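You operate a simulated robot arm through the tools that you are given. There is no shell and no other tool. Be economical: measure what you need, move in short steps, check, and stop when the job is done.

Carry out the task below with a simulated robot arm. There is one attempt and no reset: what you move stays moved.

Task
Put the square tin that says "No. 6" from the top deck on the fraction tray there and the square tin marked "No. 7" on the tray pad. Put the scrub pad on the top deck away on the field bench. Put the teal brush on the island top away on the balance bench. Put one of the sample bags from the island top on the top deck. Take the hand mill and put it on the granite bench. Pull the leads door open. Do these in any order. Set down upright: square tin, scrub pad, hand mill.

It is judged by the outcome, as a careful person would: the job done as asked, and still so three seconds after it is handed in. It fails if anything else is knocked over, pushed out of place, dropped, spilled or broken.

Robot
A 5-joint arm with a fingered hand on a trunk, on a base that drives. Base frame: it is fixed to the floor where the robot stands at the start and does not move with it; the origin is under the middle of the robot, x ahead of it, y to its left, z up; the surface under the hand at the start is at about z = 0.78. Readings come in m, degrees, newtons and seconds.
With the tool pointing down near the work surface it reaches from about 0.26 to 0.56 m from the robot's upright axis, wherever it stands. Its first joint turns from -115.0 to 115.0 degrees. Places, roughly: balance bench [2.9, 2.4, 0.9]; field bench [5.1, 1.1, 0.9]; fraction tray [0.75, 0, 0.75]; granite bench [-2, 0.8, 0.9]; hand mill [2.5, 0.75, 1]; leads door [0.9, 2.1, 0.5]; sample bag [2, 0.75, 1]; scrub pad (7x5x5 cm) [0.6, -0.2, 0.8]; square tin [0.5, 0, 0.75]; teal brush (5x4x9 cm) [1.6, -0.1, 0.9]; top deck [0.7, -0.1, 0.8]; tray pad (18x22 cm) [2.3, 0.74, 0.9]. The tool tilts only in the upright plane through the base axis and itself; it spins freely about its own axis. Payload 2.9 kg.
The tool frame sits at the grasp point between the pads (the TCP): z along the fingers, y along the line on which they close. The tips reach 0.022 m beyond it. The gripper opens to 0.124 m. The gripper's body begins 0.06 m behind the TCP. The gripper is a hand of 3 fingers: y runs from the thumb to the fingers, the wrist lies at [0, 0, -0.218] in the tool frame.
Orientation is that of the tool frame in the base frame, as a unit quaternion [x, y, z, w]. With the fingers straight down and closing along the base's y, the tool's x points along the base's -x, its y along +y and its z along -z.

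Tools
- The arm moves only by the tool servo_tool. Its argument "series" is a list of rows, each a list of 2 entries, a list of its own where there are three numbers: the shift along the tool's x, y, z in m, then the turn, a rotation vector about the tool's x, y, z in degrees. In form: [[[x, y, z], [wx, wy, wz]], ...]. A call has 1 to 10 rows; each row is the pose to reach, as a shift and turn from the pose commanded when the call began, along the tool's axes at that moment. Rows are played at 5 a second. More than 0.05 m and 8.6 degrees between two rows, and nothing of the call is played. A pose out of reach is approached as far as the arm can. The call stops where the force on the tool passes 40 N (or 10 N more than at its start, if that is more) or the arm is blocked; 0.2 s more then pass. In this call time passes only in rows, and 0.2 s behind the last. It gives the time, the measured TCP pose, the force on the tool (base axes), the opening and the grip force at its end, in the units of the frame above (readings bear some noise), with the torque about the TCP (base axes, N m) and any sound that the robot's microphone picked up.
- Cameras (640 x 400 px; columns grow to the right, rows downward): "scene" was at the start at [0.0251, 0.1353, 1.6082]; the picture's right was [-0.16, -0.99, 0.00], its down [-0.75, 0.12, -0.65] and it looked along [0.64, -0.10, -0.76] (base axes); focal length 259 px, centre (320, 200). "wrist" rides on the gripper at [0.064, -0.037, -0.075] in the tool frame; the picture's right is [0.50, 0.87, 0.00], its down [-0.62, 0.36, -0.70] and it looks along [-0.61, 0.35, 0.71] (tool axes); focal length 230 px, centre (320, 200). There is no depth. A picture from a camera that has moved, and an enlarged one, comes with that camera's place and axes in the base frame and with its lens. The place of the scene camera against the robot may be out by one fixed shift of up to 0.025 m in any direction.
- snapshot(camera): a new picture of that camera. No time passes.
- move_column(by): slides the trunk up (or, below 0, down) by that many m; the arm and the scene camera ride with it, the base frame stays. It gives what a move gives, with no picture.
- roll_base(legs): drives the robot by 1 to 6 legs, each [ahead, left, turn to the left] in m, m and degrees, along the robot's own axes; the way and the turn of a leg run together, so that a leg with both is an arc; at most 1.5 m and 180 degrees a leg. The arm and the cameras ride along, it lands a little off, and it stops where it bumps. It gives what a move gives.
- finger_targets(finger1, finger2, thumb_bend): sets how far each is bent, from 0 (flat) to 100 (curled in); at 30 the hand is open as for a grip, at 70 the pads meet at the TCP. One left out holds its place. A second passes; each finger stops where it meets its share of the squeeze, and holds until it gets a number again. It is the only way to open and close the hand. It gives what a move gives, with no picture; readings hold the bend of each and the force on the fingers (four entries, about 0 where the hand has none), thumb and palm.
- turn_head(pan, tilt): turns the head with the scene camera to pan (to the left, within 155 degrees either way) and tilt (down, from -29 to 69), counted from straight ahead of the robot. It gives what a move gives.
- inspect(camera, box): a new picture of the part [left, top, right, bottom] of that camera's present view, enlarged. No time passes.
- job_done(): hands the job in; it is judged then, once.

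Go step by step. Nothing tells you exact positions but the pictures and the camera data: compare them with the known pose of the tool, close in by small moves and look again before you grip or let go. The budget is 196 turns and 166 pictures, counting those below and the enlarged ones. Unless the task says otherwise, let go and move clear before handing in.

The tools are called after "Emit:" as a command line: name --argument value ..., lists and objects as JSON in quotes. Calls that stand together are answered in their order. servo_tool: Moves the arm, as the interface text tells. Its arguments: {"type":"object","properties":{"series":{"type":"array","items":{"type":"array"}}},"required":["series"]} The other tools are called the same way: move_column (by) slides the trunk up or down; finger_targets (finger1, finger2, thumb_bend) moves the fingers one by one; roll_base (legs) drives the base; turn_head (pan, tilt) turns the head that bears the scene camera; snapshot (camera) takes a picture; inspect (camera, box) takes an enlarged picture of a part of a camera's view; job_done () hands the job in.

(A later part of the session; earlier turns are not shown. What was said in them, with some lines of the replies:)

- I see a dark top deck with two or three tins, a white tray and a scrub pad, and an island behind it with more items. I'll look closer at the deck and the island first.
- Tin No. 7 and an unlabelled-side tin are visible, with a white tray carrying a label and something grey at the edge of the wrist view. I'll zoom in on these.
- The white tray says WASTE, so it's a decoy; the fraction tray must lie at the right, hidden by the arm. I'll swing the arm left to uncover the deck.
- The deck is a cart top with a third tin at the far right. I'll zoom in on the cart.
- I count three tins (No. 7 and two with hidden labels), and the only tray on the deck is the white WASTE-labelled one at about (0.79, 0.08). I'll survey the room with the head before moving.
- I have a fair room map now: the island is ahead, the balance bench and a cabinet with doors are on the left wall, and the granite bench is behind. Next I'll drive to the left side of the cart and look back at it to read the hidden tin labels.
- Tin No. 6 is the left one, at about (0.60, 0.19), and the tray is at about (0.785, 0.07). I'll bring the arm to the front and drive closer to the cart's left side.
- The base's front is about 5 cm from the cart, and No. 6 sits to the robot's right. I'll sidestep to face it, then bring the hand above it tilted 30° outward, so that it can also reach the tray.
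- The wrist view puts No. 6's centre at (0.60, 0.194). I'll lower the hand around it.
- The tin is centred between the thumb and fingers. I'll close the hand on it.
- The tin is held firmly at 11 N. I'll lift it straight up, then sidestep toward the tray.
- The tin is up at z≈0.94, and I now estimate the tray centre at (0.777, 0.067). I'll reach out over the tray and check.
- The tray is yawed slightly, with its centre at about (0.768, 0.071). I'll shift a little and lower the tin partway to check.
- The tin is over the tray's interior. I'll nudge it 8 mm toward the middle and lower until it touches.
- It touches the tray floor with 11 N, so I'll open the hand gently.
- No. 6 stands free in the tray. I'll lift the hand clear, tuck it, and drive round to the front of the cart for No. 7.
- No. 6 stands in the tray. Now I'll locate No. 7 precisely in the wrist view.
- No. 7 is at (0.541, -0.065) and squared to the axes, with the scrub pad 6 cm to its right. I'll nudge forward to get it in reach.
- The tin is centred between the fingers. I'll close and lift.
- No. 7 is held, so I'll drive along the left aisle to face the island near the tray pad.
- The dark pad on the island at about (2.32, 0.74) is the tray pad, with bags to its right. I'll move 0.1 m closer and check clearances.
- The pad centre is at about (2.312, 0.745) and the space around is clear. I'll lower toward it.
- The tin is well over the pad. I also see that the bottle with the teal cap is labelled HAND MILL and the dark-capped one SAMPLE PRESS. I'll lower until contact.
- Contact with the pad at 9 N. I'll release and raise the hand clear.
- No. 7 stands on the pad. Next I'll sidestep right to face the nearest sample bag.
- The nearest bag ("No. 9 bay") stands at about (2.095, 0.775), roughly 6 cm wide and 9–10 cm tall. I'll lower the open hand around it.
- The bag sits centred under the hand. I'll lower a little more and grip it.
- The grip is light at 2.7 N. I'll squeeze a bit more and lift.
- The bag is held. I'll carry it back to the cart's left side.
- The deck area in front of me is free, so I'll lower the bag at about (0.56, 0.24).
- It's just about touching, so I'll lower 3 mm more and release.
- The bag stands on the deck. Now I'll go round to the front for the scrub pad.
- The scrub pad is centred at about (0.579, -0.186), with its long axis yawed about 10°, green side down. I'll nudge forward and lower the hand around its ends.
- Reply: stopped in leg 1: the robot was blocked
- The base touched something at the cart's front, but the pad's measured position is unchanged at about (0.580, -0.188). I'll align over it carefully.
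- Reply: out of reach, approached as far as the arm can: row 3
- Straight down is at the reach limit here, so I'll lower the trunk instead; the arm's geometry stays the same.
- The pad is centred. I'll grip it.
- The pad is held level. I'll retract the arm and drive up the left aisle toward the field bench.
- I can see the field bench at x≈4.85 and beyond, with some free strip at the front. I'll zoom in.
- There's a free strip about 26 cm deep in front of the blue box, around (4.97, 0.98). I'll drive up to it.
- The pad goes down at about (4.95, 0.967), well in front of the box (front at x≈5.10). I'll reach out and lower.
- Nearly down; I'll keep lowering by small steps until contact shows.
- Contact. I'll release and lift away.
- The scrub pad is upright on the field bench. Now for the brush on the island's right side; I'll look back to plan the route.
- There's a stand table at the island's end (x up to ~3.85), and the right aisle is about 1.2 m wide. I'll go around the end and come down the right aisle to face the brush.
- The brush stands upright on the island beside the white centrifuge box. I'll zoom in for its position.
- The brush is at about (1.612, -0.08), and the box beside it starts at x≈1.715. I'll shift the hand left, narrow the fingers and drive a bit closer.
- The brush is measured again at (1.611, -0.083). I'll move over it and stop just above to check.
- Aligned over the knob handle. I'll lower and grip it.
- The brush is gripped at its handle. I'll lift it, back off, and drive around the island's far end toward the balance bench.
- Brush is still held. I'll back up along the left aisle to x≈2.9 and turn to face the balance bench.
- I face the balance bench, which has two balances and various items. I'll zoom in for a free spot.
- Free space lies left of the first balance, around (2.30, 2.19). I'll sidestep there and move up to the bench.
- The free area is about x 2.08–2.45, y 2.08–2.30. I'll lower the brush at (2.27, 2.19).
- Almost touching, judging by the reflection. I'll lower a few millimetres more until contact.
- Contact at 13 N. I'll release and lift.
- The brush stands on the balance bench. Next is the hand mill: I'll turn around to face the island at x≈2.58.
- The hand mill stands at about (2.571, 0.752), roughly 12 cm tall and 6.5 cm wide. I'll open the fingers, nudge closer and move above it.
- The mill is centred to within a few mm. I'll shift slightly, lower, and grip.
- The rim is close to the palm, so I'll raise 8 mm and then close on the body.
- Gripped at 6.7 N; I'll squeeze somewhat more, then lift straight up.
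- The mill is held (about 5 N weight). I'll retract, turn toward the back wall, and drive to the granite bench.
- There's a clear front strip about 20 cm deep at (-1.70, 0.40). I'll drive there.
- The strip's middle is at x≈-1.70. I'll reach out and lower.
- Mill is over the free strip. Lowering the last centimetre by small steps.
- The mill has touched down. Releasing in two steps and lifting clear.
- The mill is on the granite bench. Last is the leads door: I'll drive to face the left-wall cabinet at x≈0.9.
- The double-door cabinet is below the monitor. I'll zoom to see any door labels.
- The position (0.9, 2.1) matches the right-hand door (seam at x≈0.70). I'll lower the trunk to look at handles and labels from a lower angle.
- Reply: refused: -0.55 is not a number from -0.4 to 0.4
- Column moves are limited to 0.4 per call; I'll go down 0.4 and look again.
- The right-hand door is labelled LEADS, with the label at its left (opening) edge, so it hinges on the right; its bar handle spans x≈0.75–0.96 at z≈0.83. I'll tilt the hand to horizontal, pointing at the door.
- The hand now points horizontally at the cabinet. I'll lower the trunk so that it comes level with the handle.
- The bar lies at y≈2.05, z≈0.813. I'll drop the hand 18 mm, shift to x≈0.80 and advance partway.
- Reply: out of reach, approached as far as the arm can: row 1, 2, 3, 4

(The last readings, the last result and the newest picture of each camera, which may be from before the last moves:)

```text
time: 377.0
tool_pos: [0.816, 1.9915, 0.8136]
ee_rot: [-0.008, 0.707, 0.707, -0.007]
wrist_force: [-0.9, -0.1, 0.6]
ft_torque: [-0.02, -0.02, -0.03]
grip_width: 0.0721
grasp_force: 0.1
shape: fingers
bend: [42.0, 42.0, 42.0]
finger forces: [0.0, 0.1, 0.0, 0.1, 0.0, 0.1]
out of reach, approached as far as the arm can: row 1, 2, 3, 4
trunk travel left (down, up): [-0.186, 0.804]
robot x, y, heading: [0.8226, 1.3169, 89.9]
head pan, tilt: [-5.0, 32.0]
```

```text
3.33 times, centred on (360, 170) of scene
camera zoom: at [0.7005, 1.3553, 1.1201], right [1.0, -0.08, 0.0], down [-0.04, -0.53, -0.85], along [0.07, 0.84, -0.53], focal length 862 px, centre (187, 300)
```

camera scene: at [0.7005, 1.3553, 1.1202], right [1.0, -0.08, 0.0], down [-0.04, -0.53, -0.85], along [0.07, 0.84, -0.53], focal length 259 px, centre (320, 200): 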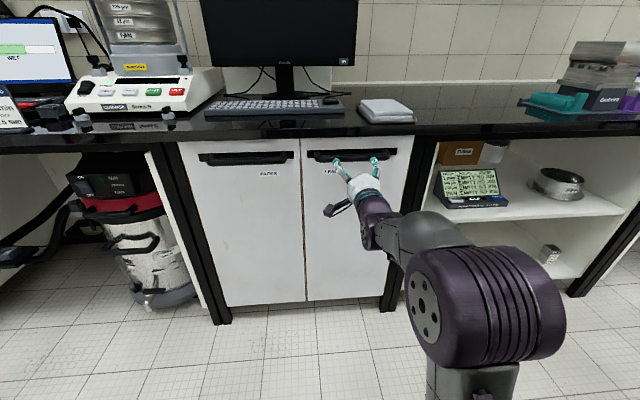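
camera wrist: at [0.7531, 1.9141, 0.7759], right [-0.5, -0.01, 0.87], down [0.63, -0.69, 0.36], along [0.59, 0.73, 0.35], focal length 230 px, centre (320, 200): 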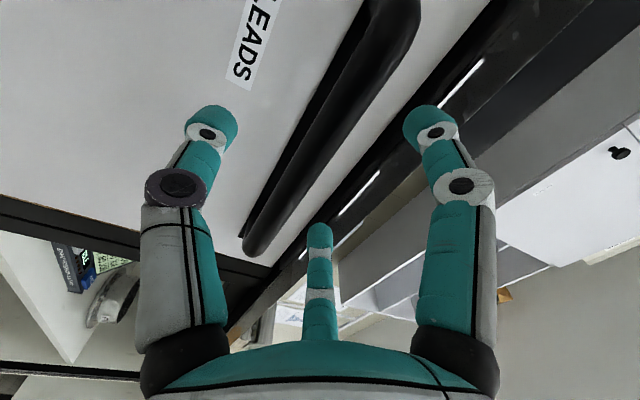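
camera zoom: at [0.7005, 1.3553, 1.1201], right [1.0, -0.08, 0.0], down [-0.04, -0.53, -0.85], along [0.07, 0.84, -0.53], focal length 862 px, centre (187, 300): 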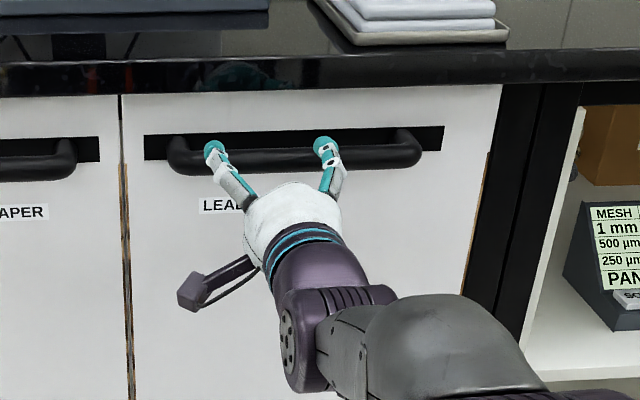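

The arm is at full reach and level with the bar. I'll creep the base forward to bring the fingers around the bar.

Emit:
roll_base --legs '[[0.045, 0, 0]]'

Emit:
snapshot --camera "wrist"

Emit:
inspect --camera "scene" --box '[270, 110, 450, 230]'

```text
time: 377.9
tool_pos: [0.8159, 2.0352, 0.8124]
ee_rot: [-0.007, 0.707, 0.707, -0.007]
wrist_force: [-1.1, -0.3, -0.6]
ft_torque: [0.01, -0.02, 0.0]
grip_width: 0.0719
grasp_force: 0.1
shape: fingers
bend: [42.0, 42.0, 42.0]
finger forces: [0.1, 0.1, 0.0, 0.1, 0.1, 0.1]
trunk travel left (down, up): [-0.186, 0.804]
robot x, y, heading: [0.8269, 1.3696, 89.9]
head pan, tilt: [-5.0, 32.0]
```

```text
46 pictures are left
camera wrist: at [0.7528, 1.959, 0.776], right [-0.5, -0.01, 0.87], down [0.63, -0.69, 0.36], along [0.59, 0.73, 0.35], focal length 230 px, centre (320, 200)
```

wrist: 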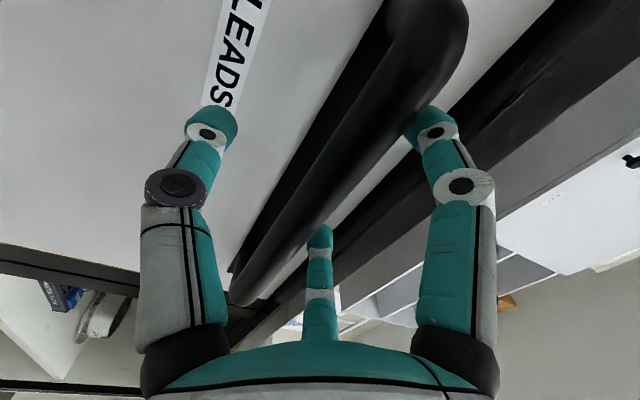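

```text
3.33 times, centred on (360, 170) of scene
camera zoom: at [0.7004, 1.4004, 1.1201], right [1.0, -0.08, 0.0], down [-0.04, -0.53, -0.85], along [0.07, 0.84, -0.53], focal length 862 px, centre (187, 300)
```

zoom: 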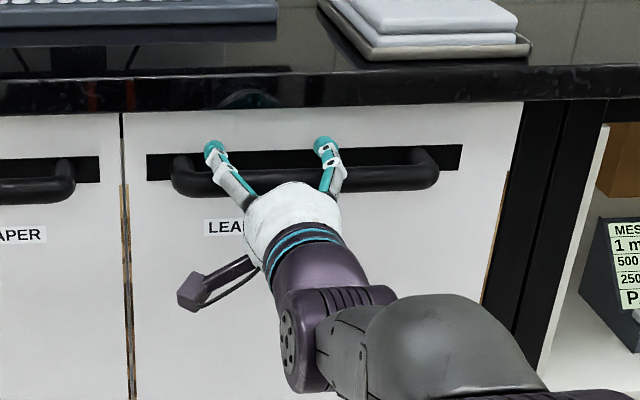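

The bar is between thumb and fingers, just ahead of the grasp point. One more small creep forward, then close.

Emit:
roll_base --legs '[[0.012, 0, 0]]'

Emit:
finger_targets --finger1 70 --finger2 70 --thumb_bend 70

Emit:
snapshot --camera "wrist"

```text
time: 378.7
tool_pos: [0.8165, 2.0475, 0.8139]
ee_rot: [-0.006, 0.707, 0.707, -0.007]
wrist_force: [-0.7, -0.8, 0.9]
ft_torque: [0.03, -0.03, 0.02]
grip_width: 0.072
grasp_force: 0.1
shape: fingers
bend: [42.0, 42.0, 42.0]
finger forces: [0.1, 0.0, 0.1, 0.1, 0.0, 0.1]
trunk travel left (down, up): [-0.186, 0.804]
robot x, y, heading: [0.8272, 1.3813, 90.3]
head pan, tilt: [-5.0, 32.0]
```

```text
time: 379.7
tool_pos: [0.8144, 2.0465, 0.8159]
ee_rot: [-0.007, 0.705, 0.709, -0.008]
wrist_force: [0.3, 4.0, 16.0]
ft_torque: [-0.06, -0.02, 0.02]
grip_width: 0.0058
grasp_force: 8.7
shape: fingers
bend: [64.0, 64.0, 69.0]
finger forces: [8.6, 8.5, 0.0, 0.1, 1.1, 0.1]
trunk travel left (down, up): [-0.186, 0.804]
robot x, y, heading: [0.8289, 1.3792, 90.1]
head pan, tilt: [-5.0, 32.0]
```

```text
44 pictures are left
camera wrist: at [0.7528, 1.97, 0.7781], right [-0.5, -0.01, 0.87], down [0.63, -0.69, 0.35], along [0.59, 0.72, 0.35], focal length 230 px, centre (320, 200)
```

wrist: 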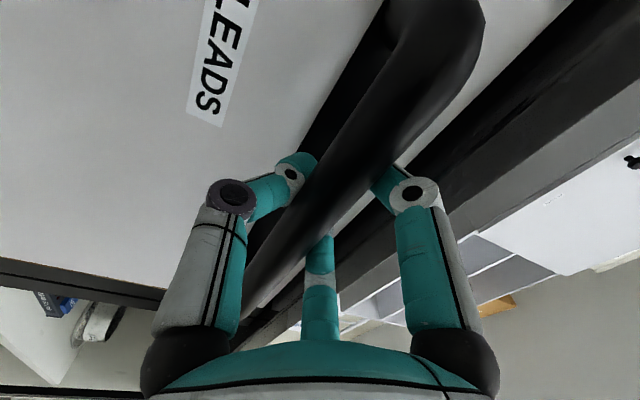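

The fingers hook the bar. I'll centre the grip upward a few mm, then pull back gently with a slight rightward arc.

Emit:
servo_tool --series '[[[0, 0.003, 0], [0, 0, 0]]]'

Emit:
roll_base --legs '[[-0.06, -0.006, 0]]'

Emit:
snapshot --camera "scene"

```text
time: 380.1
tool_pos: [0.8156, 2.0477, 0.8164]
ee_rot: [-0.007, 0.707, 0.707, -0.008]
wrist_force: [0.5, 2.0, 7.2]
ft_torque: [0.0, 0.01, 0.03]
grip_width: 0.0054
grasp_force: 6.0
shape: fingers
bend: [64.0, 65.0, 69.0]
finger forces: [5.2, 4.9, 0.0, 0.0, 1.9, 0.0]
trunk travel left (down, up): [-0.186, 0.804]
robot x, y, heading: [0.8253, 1.3812, 90.1]
head pan, tilt: [-5.0, 32.0]
```

```text
time: 381.1
tool_pos: [0.8228, 1.9867, 0.8186]
ee_rot: [-0.007, 0.706, 0.708, -0.008]
wrist_force: [5.8, 1.9, 9.8]
ft_torque: [-0.02, 0.02, 0.0]
grip_width: 0.0
grasp_force: 6.9
shape: fingers
bend: [69.0, 65.0, 69.0]
finger forces: [5.4, 6.0, 0.0, 0.1, 2.5, 0.1]
trunk travel left (down, up): [-0.186, 0.804]
robot x, y, heading: [0.8352, 1.3217, 90.0]
head pan, tilt: [-5.0, 32.0]
```

```text
43 pictures are left
camera scene: at [0.7075, 1.351, 1.1203], right [1.0, -0.08, 0.0], down [-0.05, -0.53, -0.85], along [0.07, 0.85, -0.53], focal length 259 px, centre (320, 200)
```

scene: 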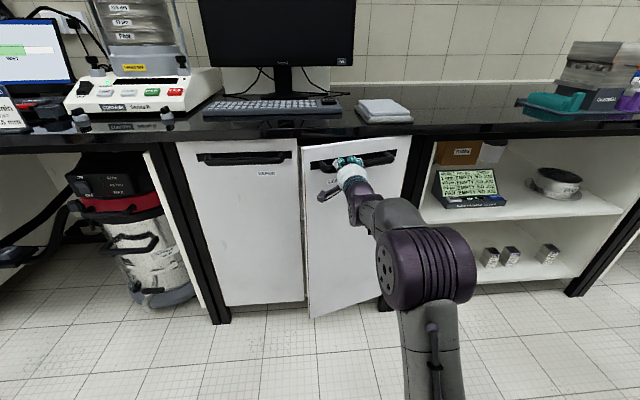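

The door is opening (about 12°), hinged on the right as expected. I'll continue along the arc, using the arm for the pull and the base for the sideways part.

Emit:
servo_tool --series '[[[0, 0, -0.012], [0, 0, 0]], [[-0.004, 0, -0.025], [0, 0, 0]], [[-0.008, 0, -0.038], [0, 0, 0]], [[-0.012, 0, -0.052], [0, 0, 0]]]'

Emit:
roll_base --legs '[[-0.02, -0.035, 0]]'

Emit:
servo_tool --series '[[[0, 0, -0.012], [0, 0, 0]], [[-0.004, 0, -0.024], [0, 0, 0]], [[-0.008, 0, -0.036], [0, 0, 0]]]'

Emit:
snapshot --camera "scene"

```text
time: 382.1
tool_pos: [0.8277, 1.9358, 0.8165]
ee_rot: [-0.004, 0.707, 0.707, -0.005]
wrist_force: [4.8, 1.4, 6.8]
ft_torque: [0.01, -0.13, 0.06]
grip_width: 0.0
grasp_force: 3.7
shape: fingers
bend: [70.0, 63.0, 70.0]
finger forces: [0.7, 6.5, 0.0, 0.0, 0.7, 0.0]
out of reach, approached as far as the arm can: row 3, 4
trunk travel left (down, up): [-0.186, 0.804]
robot x, y, heading: [0.8381, 1.3254, 90.5]
head pan, tilt: [-5.0, 32.0]
```

```text
time: 382.9
tool_pos: [0.8619, 1.9139, 0.8182]
ee_rot: [-0.005, 0.706, 0.708, -0.004]
wrist_force: [-2.7, -3.3, 11.8]
ft_torque: [0.02, -0.29, -0.09]
grip_width: 0.0003
grasp_force: 5.6
shape: fingers
bend: [70.0, 67.0, 70.0]
finger forces: [0.0, 11.5, 0.0, 0.0, 0.1, 0.1]
trunk travel left (down, up): [-0.186, 0.804]
robot x, y, heading: [0.8705, 1.3029, 90.4]
head pan, tilt: [-5.0, 32.0]
```

```text
time: 383.7
tool_pos: [0.8676, 1.8795, 0.816]
ee_rot: [-0.002, 0.706, 0.708, -0.001]
wrist_force: [3.6, 2.6, 7.2]
ft_torque: [-0.07, -0.04, 0.07]
grip_width: 0.0002
grasp_force: 3.6
shape: fingers
bend: [70.0, 65.0, 70.0]
finger forces: [2.2, 5.5, 0.0, 0.0, 0.1, 0.0]
out of reach, approached as far as the arm can: row 3
trunk travel left (down, up): [-0.186, 0.804]
robot x, y, heading: [0.8688, 1.3002, 90.1]
head pan, tilt: [-5.0, 32.0]
```

```text
42 pictures are left
camera scene: at [0.7425, 1.3321, 1.1203], right [1.0, -0.08, 0.0], down [-0.04, -0.53, -0.85], along [0.07, 0.85, -0.53], focal length 259 px, centre (320, 200)
```

scene: 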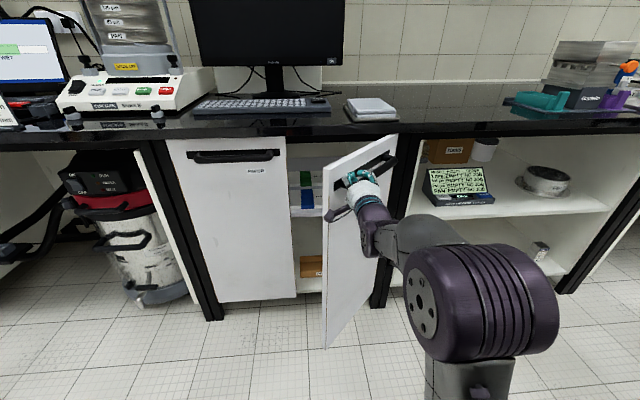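

The door is at roughly 40°. I'll keep going, mostly sideways now.

Emit:
roll_base --legs '[[-0.03, -0.045, 0]]'

Emit:
roll_base --legs '[[-0.025, -0.06, 0]]'

Emit:
snapshot --camera "scene"

```text
time: 384.7
tool_pos: [0.9123, 1.8493, 0.8183]
ee_rot: [-0.002, 0.706, 0.709, -0.002]
wrist_force: [1.2, 3.9, 10.1]
ft_torque: [0.01, -0.23, 0.18]
grip_width: 0.0
grasp_force: 7.1
shape: fingers
bend: [70.0, 65.0, 70.0]
finger forces: [4.1, 10.4, 0.1, 0.0, 0.1, 0.1]
trunk travel left (down, up): [-0.186, 0.804]
robot x, y, heading: [0.9148, 1.2756, 90.1]
head pan, tilt: [-5.0, 32.0]
```

```text
time: 385.7
tool_pos: [0.9738, 1.8261, 0.8186]
ee_rot: [-0.003, 0.704, 0.71, -0.002]
wrist_force: [0.2, 13.2, 24.5]
ft_torque: [0.13, 0.0, 0.8]
grip_width: 0.0
grasp_force: 20.5
shape: fingers
bend: [70.0, 68.0, 69.0]
finger forces: [14.8, 25.9, 0.1, 0.0, 0.0, 0.0]
trunk travel left (down, up): [-0.186, 0.804]
robot x, y, heading: [0.9786, 1.2434, 90.1]
head pan, tilt: [-5.0, 32.0]
```

```text
41 pictures are left
camera scene: at [0.8477, 1.2765, 1.1204], right [1.0, -0.08, 0.0], down [-0.04, -0.53, -0.85], along [0.07, 0.85, -0.53], focal length 259 px, centre (320, 200)
```

scene: 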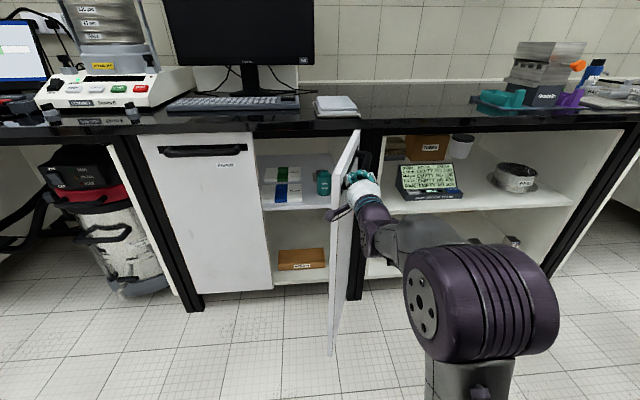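

The door stands open at about 70–75°. I'll loosen the grip gently in steps while easing the hand away from the door.

Emit:
finger_targets --finger1 54 --finger2 50 --thumb_bend 40

Emit:
inspect --camera "scene" --box '[290, 110, 430, 260]'

Emit:
snapshot --camera "wrist"

```text
time: 386.7
tool_pos: [0.9729, 1.8259, 0.8194]
ee_rot: [-0.002, 0.704, 0.71, -0.002]
wrist_force: [0.1, -0.8, 0.4]
ft_torque: [-0.02, 0.04, 0.0]
grip_width: 0.0583
grasp_force: 0.1
shape: fingers
bend: [54.0, 50.0, 40.0]
finger forces: [0.0, 0.0, 0.0, 0.0, 0.0, 0.0]
trunk travel left (down, up): [-0.186, 0.804]
robot x, y, heading: [0.9785, 1.2486, 90.2]
head pan, tilt: [-5.0, 32.0]
```

```text
2.67 times, centred on (360, 185) of scene
camera zoom: at [0.8476, 1.2776, 1.1201], right [1.0, -0.08, 0.0], down [-0.04, -0.53, -0.85], along [0.07, 0.84, -0.53], focal length 690 px, centre (213, 240)
```

zoom: 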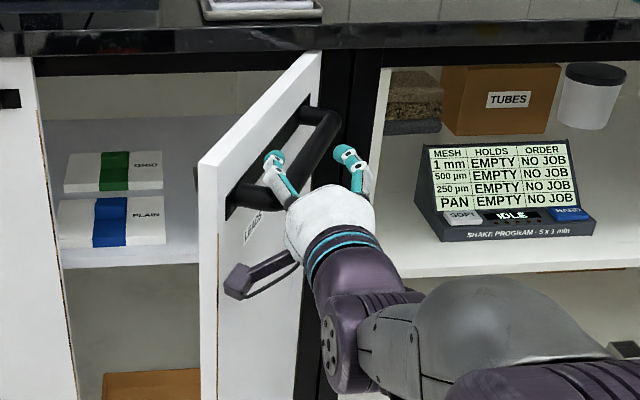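

```text
39 pictures are left
camera wrist: at [0.9092, 1.7502, 0.781], right [-0.5, -0.01, 0.87], down [0.62, -0.7, 0.35], along [0.6, 0.71, 0.36], focal length 230 px, centre (320, 200)
```

wrist: 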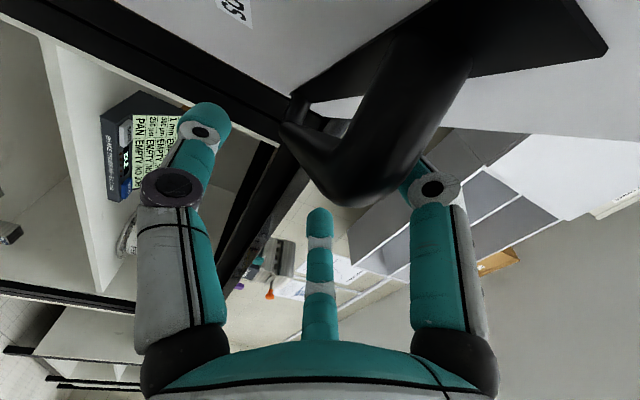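

The bar is free between the fingers with no contact. I'll raise the hand 12 mm so that the upper finger clears the bar, then sidestep right.

Emit:
servo_tool --series '[[[0, 0.006, 0], [0, 0, 0]], [[0, 0.012, 0], [0, 0, 0]], [[0, 0.014, 0], [0, 0, 0]]]'

Emit:
roll_base --legs '[[0, -0.09, 0]]'

Emit:
snapshot --camera "scene"

```text
time: 387.5
tool_pos: [0.9735, 1.8255, 0.8332]
ee_rot: [-0.002, 0.704, 0.71, -0.001]
wrist_force: [0.5, 0.2, 0.2]
ft_torque: [-0.01, -0.01, 0.0]
grip_width: 0.0586
grasp_force: 0.1
shape: fingers
bend: [54.0, 50.0, 40.0]
finger forces: [0.0, 0.0, 0.0, 0.1, 0.0, 0.1]
trunk travel left (down, up): [-0.186, 0.804]
robot x, y, heading: [0.9788, 1.2449, 89.8]
head pan, tilt: [-5.0, 32.0]
```

```text
time: 388.6
tool_pos: [1.0629, 1.8256, 0.8327]
ee_rot: [-0.002, 0.704, 0.711, -0.002]
wrist_force: [-0.3, -0.3, -0.1]
ft_torque: [0.01, 0.01, 0.0]
grip_width: 0.0585
grasp_force: 0.1
shape: fingers
bend: [54.0, 50.0, 40.0]
finger forces: [0.0, 0.1, 0.0, 0.1, 0.1, 0.0]
trunk travel left (down, up): [-0.186, 0.804]
robot x, y, heading: [1.0628, 1.2442, 90.2]
head pan, tilt: [-5.0, 32.0]
```

```text
38 pictures are left
camera scene: at [0.9372, 1.2778, 1.1201], right [1.0, -0.08, 0.0], down [-0.04, -0.53, -0.85], along [0.07, 0.84, -0.53], focal length 259 px, centre (320, 200)
```

scene: 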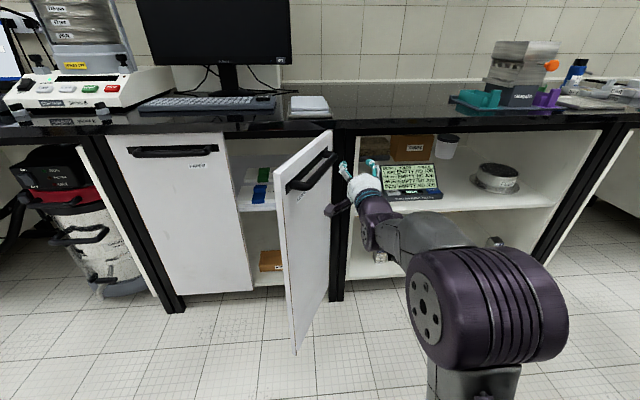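

The hand is clear and the door rests at about 60°. I'll open it further by raising the hand over the door and pushing it from the inside.

Emit:
finger_targets --finger1 60 --finger2 60 --thumb_bend 60

Emit:
move_column --by 0.2

Emit:
roll_base --legs '[[0, 0.4, 0]]'

Emit:
move_column --by -0.2

Emit:
snapshot --camera "scene"

```text
time: 389.6
tool_pos: [1.0638, 1.8255, 0.8333]
ee_rot: [-0.002, 0.704, 0.71, -0.001]
wrist_force: [-0.2, -0.3, -0.4]
ft_torque: [0.01, 0.05, 0.0]
grip_width: 0.0229
grasp_force: 0.1
shape: fingers
bend: [60.0, 60.0, 60.0]
finger forces: [0.0, 0.0, 0.0, 0.0, 0.1, 0.0]
trunk travel left (down, up): [-0.186, 0.804]
robot x, y, heading: [1.0664, 1.2465, 90.0]
head pan, tilt: [-5.0, 32.0]
```

```text
time: 391.7
tool_pos: [1.0636, 1.8258, 1.0324]
ee_rot: [-0.002, 0.704, 0.71, -0.001]
wrist_force: [-0.7, 0.4, 0.1]
ft_torque: [0.03, 0.03, -0.05]
grip_width: 0.0229
grasp_force: 0.1
shape: fingers
bend: [60.0, 60.0, 60.0]
finger forces: [0.0, 0.0, 0.0, 0.1, 0.0, 0.1]
trunk travel left (down, up): [-0.386, 0.604]
robot x, y, heading: [1.0646, 1.2461, 90.0]
head pan, tilt: [-5.0, 32.0]
```

```text
time: 394.2
tool_pos: [0.6653, 1.8247, 1.0331]
ee_rot: [-0.001, 0.704, 0.71, -0.002]
wrist_force: [-0.1, 0.4, -0.2]
ft_torque: [-0.02, 0.01, -0.01]
grip_width: 0.0232
grasp_force: 0.2
shape: fingers
bend: [60.0, 60.0, 60.0]
finger forces: [0.1, 0.0, 0.0, 0.0, 0.0, 0.1]
trunk travel left (down, up): [-0.386, 0.604]
robot x, y, heading: [0.6667, 1.2464, 90.1]
head pan, tilt: [-5.0, 32.0]
```

```text
time: 396.4
tool_pos: [0.6653, 1.8248, 0.8334]
ee_rot: [0.0, 0.704, 0.711, -0.001]
wrist_force: [0.3, 0.0, 0.5]
ft_torque: [0.04, -0.02, -0.01]
grip_width: 0.0228
grasp_force: 0.1
shape: fingers
bend: [60.0, 60.0, 60.0]
finger forces: [0.0, 0.1, 0.0, 0.0, 0.1, 0.0]
trunk travel left (down, up): [-0.186, 0.804]
robot x, y, heading: [0.6664, 1.2446, 90.1]
head pan, tilt: [-5.0, 32.0]
```

```text
37 pictures are left
camera scene: at [0.539, 1.2769, 1.1202], right [1.0, -0.08, 0.0], down [-0.04, -0.53, -0.85], along [0.07, 0.84, -0.53], focal length 259 px, centre (320, 200)
```

scene: 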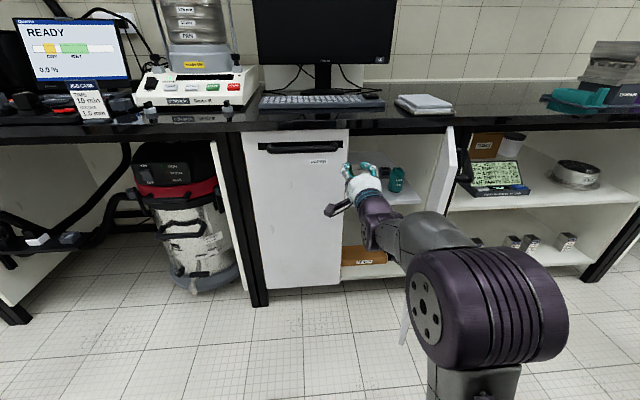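

The hand is now on the inside, left of the door's free edge. I'll move in slightly and push right, watching the force.

Emit:
roll_base --legs '[[0.06, 0, 0], [0, -0.24, 0]]'

Emit:
snapshot --camera "scene"

```text
time: 398.6
tool_pos: [0.8788, 1.8824, 0.8347]
ee_rot: [-0.004, 0.704, 0.71, -0.003]
wrist_force: [-5.1, -10.5, 2.8]
ft_torque: [-0.35, -0.1, -0.91]
grip_width: 0.0228
grasp_force: 0.1
shape: fingers
bend: [60.0, 60.0, 60.0]
finger forces: [0.0, 0.1, 0.1, 0.0, 0.0, 0.0]
trunk travel left (down, up): [-0.186, 0.804]
robot x, y, heading: [0.8803, 1.3084, 90.4]
head pan, tilt: [-5.0, 32.0]
stopped in leg 2: the force on the tool passed its limit at 82 N (the readings are from after the stop); the commanded pose is now the measured one
```

```text
36 pictures are left
camera scene: at [0.7547, 1.3343, 1.1202], right [1.0, -0.08, 0.0], down [-0.04, -0.53, -0.85], along [0.07, 0.85, -0.53], focal length 259 px, centre (320, 200)
```

scene: 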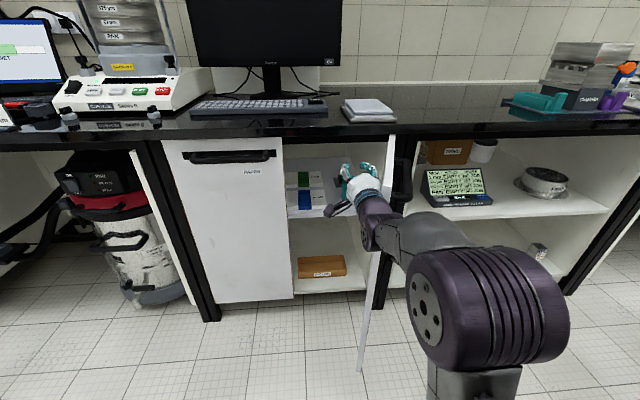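

The push stopped on an impact spike; the door is now at about 68°. I'll try one small slow push to see if it still moves freely.

Emit:
roll_base --legs '[[0, -0.02, 0], [0, -0.02, 0], [0, -0.02, 0]]'

Emit:
snapshot --camera "scene"

```text
time: 399.4
tool_pos: [0.8854, 1.8792, 0.834]
ee_rot: [-0.006, 0.705, 0.709, -0.005]
wrist_force: [-7.4, -19.1, 2.7]
ft_torque: [-0.38, -0.09, -1.49]
grip_width: 0.0227
grasp_force: 0.1
shape: fingers
bend: [60.0, 60.0, 60.0]
finger forces: [0.0, 0.0, 0.1, 0.1, 0.0, 0.0]
trunk travel left (down, up): [-0.186, 0.804]
robot x, y, heading: [0.8934, 1.3031, 90.4]
head pan, tilt: [-5.0, 32.0]
stopped in leg 1: the force on the tool passed its limit at 50 N (the readings are from after the stop); the commanded pose is now the measured one
```

```text
35 pictures are left
camera scene: at [0.7637, 1.3314, 1.1202], right [1.0, -0.08, 0.0], down [-0.04, -0.53, -0.85], along [0.07, 0.85, -0.53], focal length 259 px, centre (320, 200)
```

scene: 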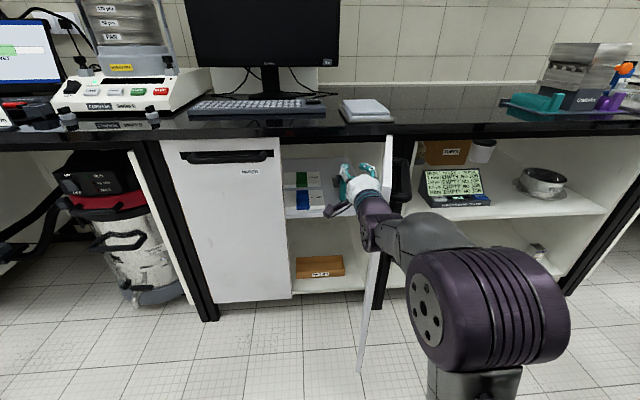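

Resistance rises, so the door seems near its stop at roughly 70°. I'll back the hand off to the left and clear of the door.

Emit:
roll_base --legs '[[0, 0.15, 0], [-0.06, 0, 0]]'

Emit:
move_column --by 0.35

Emit:
turn_head --pan -10 --tilt 42

Emit:
snapshot --camera "scene"

```text
time: 401.4
tool_pos: [0.7353, 1.8213, 0.8305]
ee_rot: [-0.003, 0.707, 0.707, -0.005]
wrist_force: [0.2, -0.7, 0.3]
ft_torque: [0.0, -0.02, 0.0]
grip_width: 0.023
grasp_force: 0.0
shape: fingers
bend: [60.0, 60.0, 60.0]
finger forces: [0.0, 0.0, 0.1, 0.1, 0.0, 0.1]
trunk travel left (down, up): [-0.186, 0.804]
robot x, y, heading: [0.7424, 1.2407, 90.5]
head pan, tilt: [-5.0, 32.0]
```

```text
time: 404.8
tool_pos: [0.7358, 1.8202, 1.1805]
ee_rot: [-0.004, 0.706, 0.708, -0.006]
wrist_force: [-0.5, -0.6, 0.6]
ft_torque: [0.02, -0.01, -0.03]
grip_width: 0.0226
grasp_force: 0.1
shape: fingers
bend: [60.0, 60.0, 60.0]
finger forces: [0.0, 0.0, 0.1, 0.0, 0.1, 0.1]
trunk travel left (down, up): [-0.536, 0.454]
robot x, y, heading: [0.7427, 1.2409, 90.5]
head pan, tilt: [-5.0, 32.0]
```

```text
time: 405.5
tool_pos: [0.735, 1.8201, 1.1815]
ee_rot: [-0.004, 0.707, 0.707, -0.005]
wrist_force: [-0.2, -0.4, 0.4]
ft_torque: [0.0, -0.01, -0.01]
grip_width: 0.0229
grasp_force: 0.0
shape: fingers
bend: [60.0, 60.0, 60.0]
finger forces: [0.0, 0.0, 0.1, 0.0, 0.0, 0.0]
trunk travel left (down, up): [-0.536, 0.454]
robot x, y, heading: [0.7418, 1.2404, 90.5]
head pan, tilt: [-10.0, 42.0]
```

```text
34 pictures are left
camera scene: at [0.621, 1.2669, 1.455], right [0.99, -0.17, 0.0], down [-0.11, -0.66, -0.74], along [0.12, 0.73, -0.67], focal length 259 px, centre (320, 200)
```

scene: 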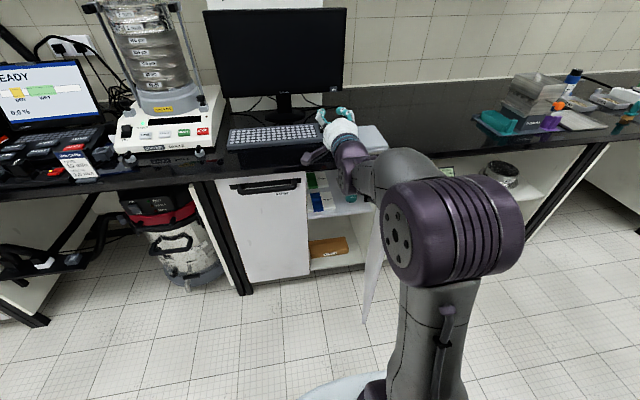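

The door is open and my hand is clear. I'll check the cart and island behind me before handing in.

Emit:
turn_head --pan 155 --tilt 40

Emit:
snapshot --camera "scene"

Emit:
turn_head --pan -115 --tilt 35

Emit:
snapshot --camera "scene"

```text
time: 408.1
tool_pos: [0.7364, 1.8215, 1.1815]
ee_rot: [-0.004, 0.706, 0.708, -0.004]
wrist_force: [-0.4, -0.2, -0.2]
ft_torque: [0.01, -0.02, 0.0]
grip_width: 0.023
grasp_force: 0.0
shape: fingers
bend: [60.0, 60.0, 60.0]
finger forces: [0.0, 0.0, 0.0, 0.1, 0.0, 0.0]
trunk travel left (down, up): [-0.536, 0.454]
robot x, y, heading: [0.7409, 1.2395, 90.2]
head pan, tilt: [154.7, 40.0]
```

```text
33 pictures are left
camera scene: at [0.5712, 1.1073, 1.4579], right [-0.91, 0.42, 0.0], down [0.27, 0.58, -0.77], along [-0.32, -0.69, -0.64], focal length 259 px, centre (320, 200)
```

scene: 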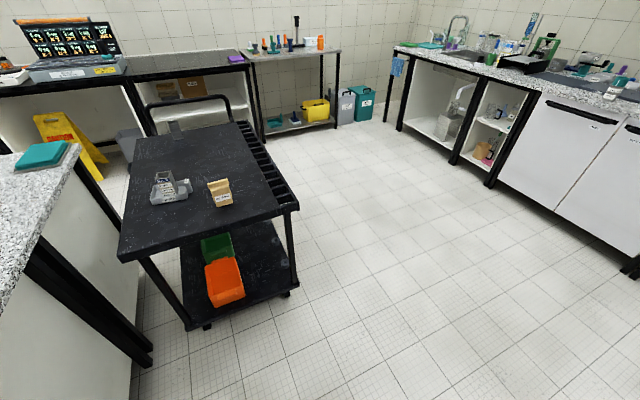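

```text
time: 411.8
tool_pos: [0.7362, 1.8203, 1.1812]
ee_rot: [-0.004, 0.706, 0.708, -0.005]
wrist_force: [-0.6, 0.0, -0.2]
ft_torque: [-0.02, -0.01, -0.02]
grip_width: 0.0224
grasp_force: 0.0
shape: fingers
bend: [60.0, 60.0, 60.0]
finger forces: [0.0, 0.0, 0.0, 0.1, 0.1, 0.0]
trunk travel left (down, up): [-0.536, 0.454]
robot x, y, heading: [0.7427, 1.2446, 90.4]
head pan, tilt: [-115.0, 35.0]
```

```text
32 pictures are left
camera scene: at [0.6871, 1.1478, 1.4655], right [-0.42, -0.91, 0.0], down [-0.52, 0.24, -0.82], along [0.74, -0.34, -0.57], focal length 259 px, centre (320, 200)
```

scene: 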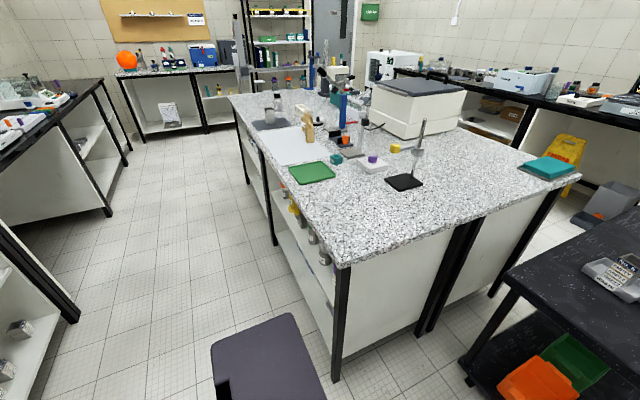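

Everything looks in place: No. 6 in the tray, the bag upright on the deck, the island undisturbed and the leads door open. I'm handing in.

Emit:
job_done

```text
The job is handed in.
```

All seven jobs are done and handed in, and nothing was knocked over or dropped that I could see.

- **No. 6 tin:** it stands in the only tray on the top deck. That tray carries "WASTE" labels, and I took it to be the fraction tray.
- **No. 7 tin:** it stands upright on the tray pad.
- **Scrub pad:** it sits green side down on the field bench, in front of the blue box.
- **Teal brush:** it stands on the balance bench, left of the first balance.
- **Sample bag:** I moved "No. 9 bay" to the top deck, and it stands upright.
- **Hand mill:** it stands upright on the granite bench.
- **Leads door:** it is open to roughly 70°. Pushing it further met rising resistance, so I stopped there.

The robot base bumped the front of the cart once while I was reaching for the scrub pad. The pad's measured position was the same before and after.
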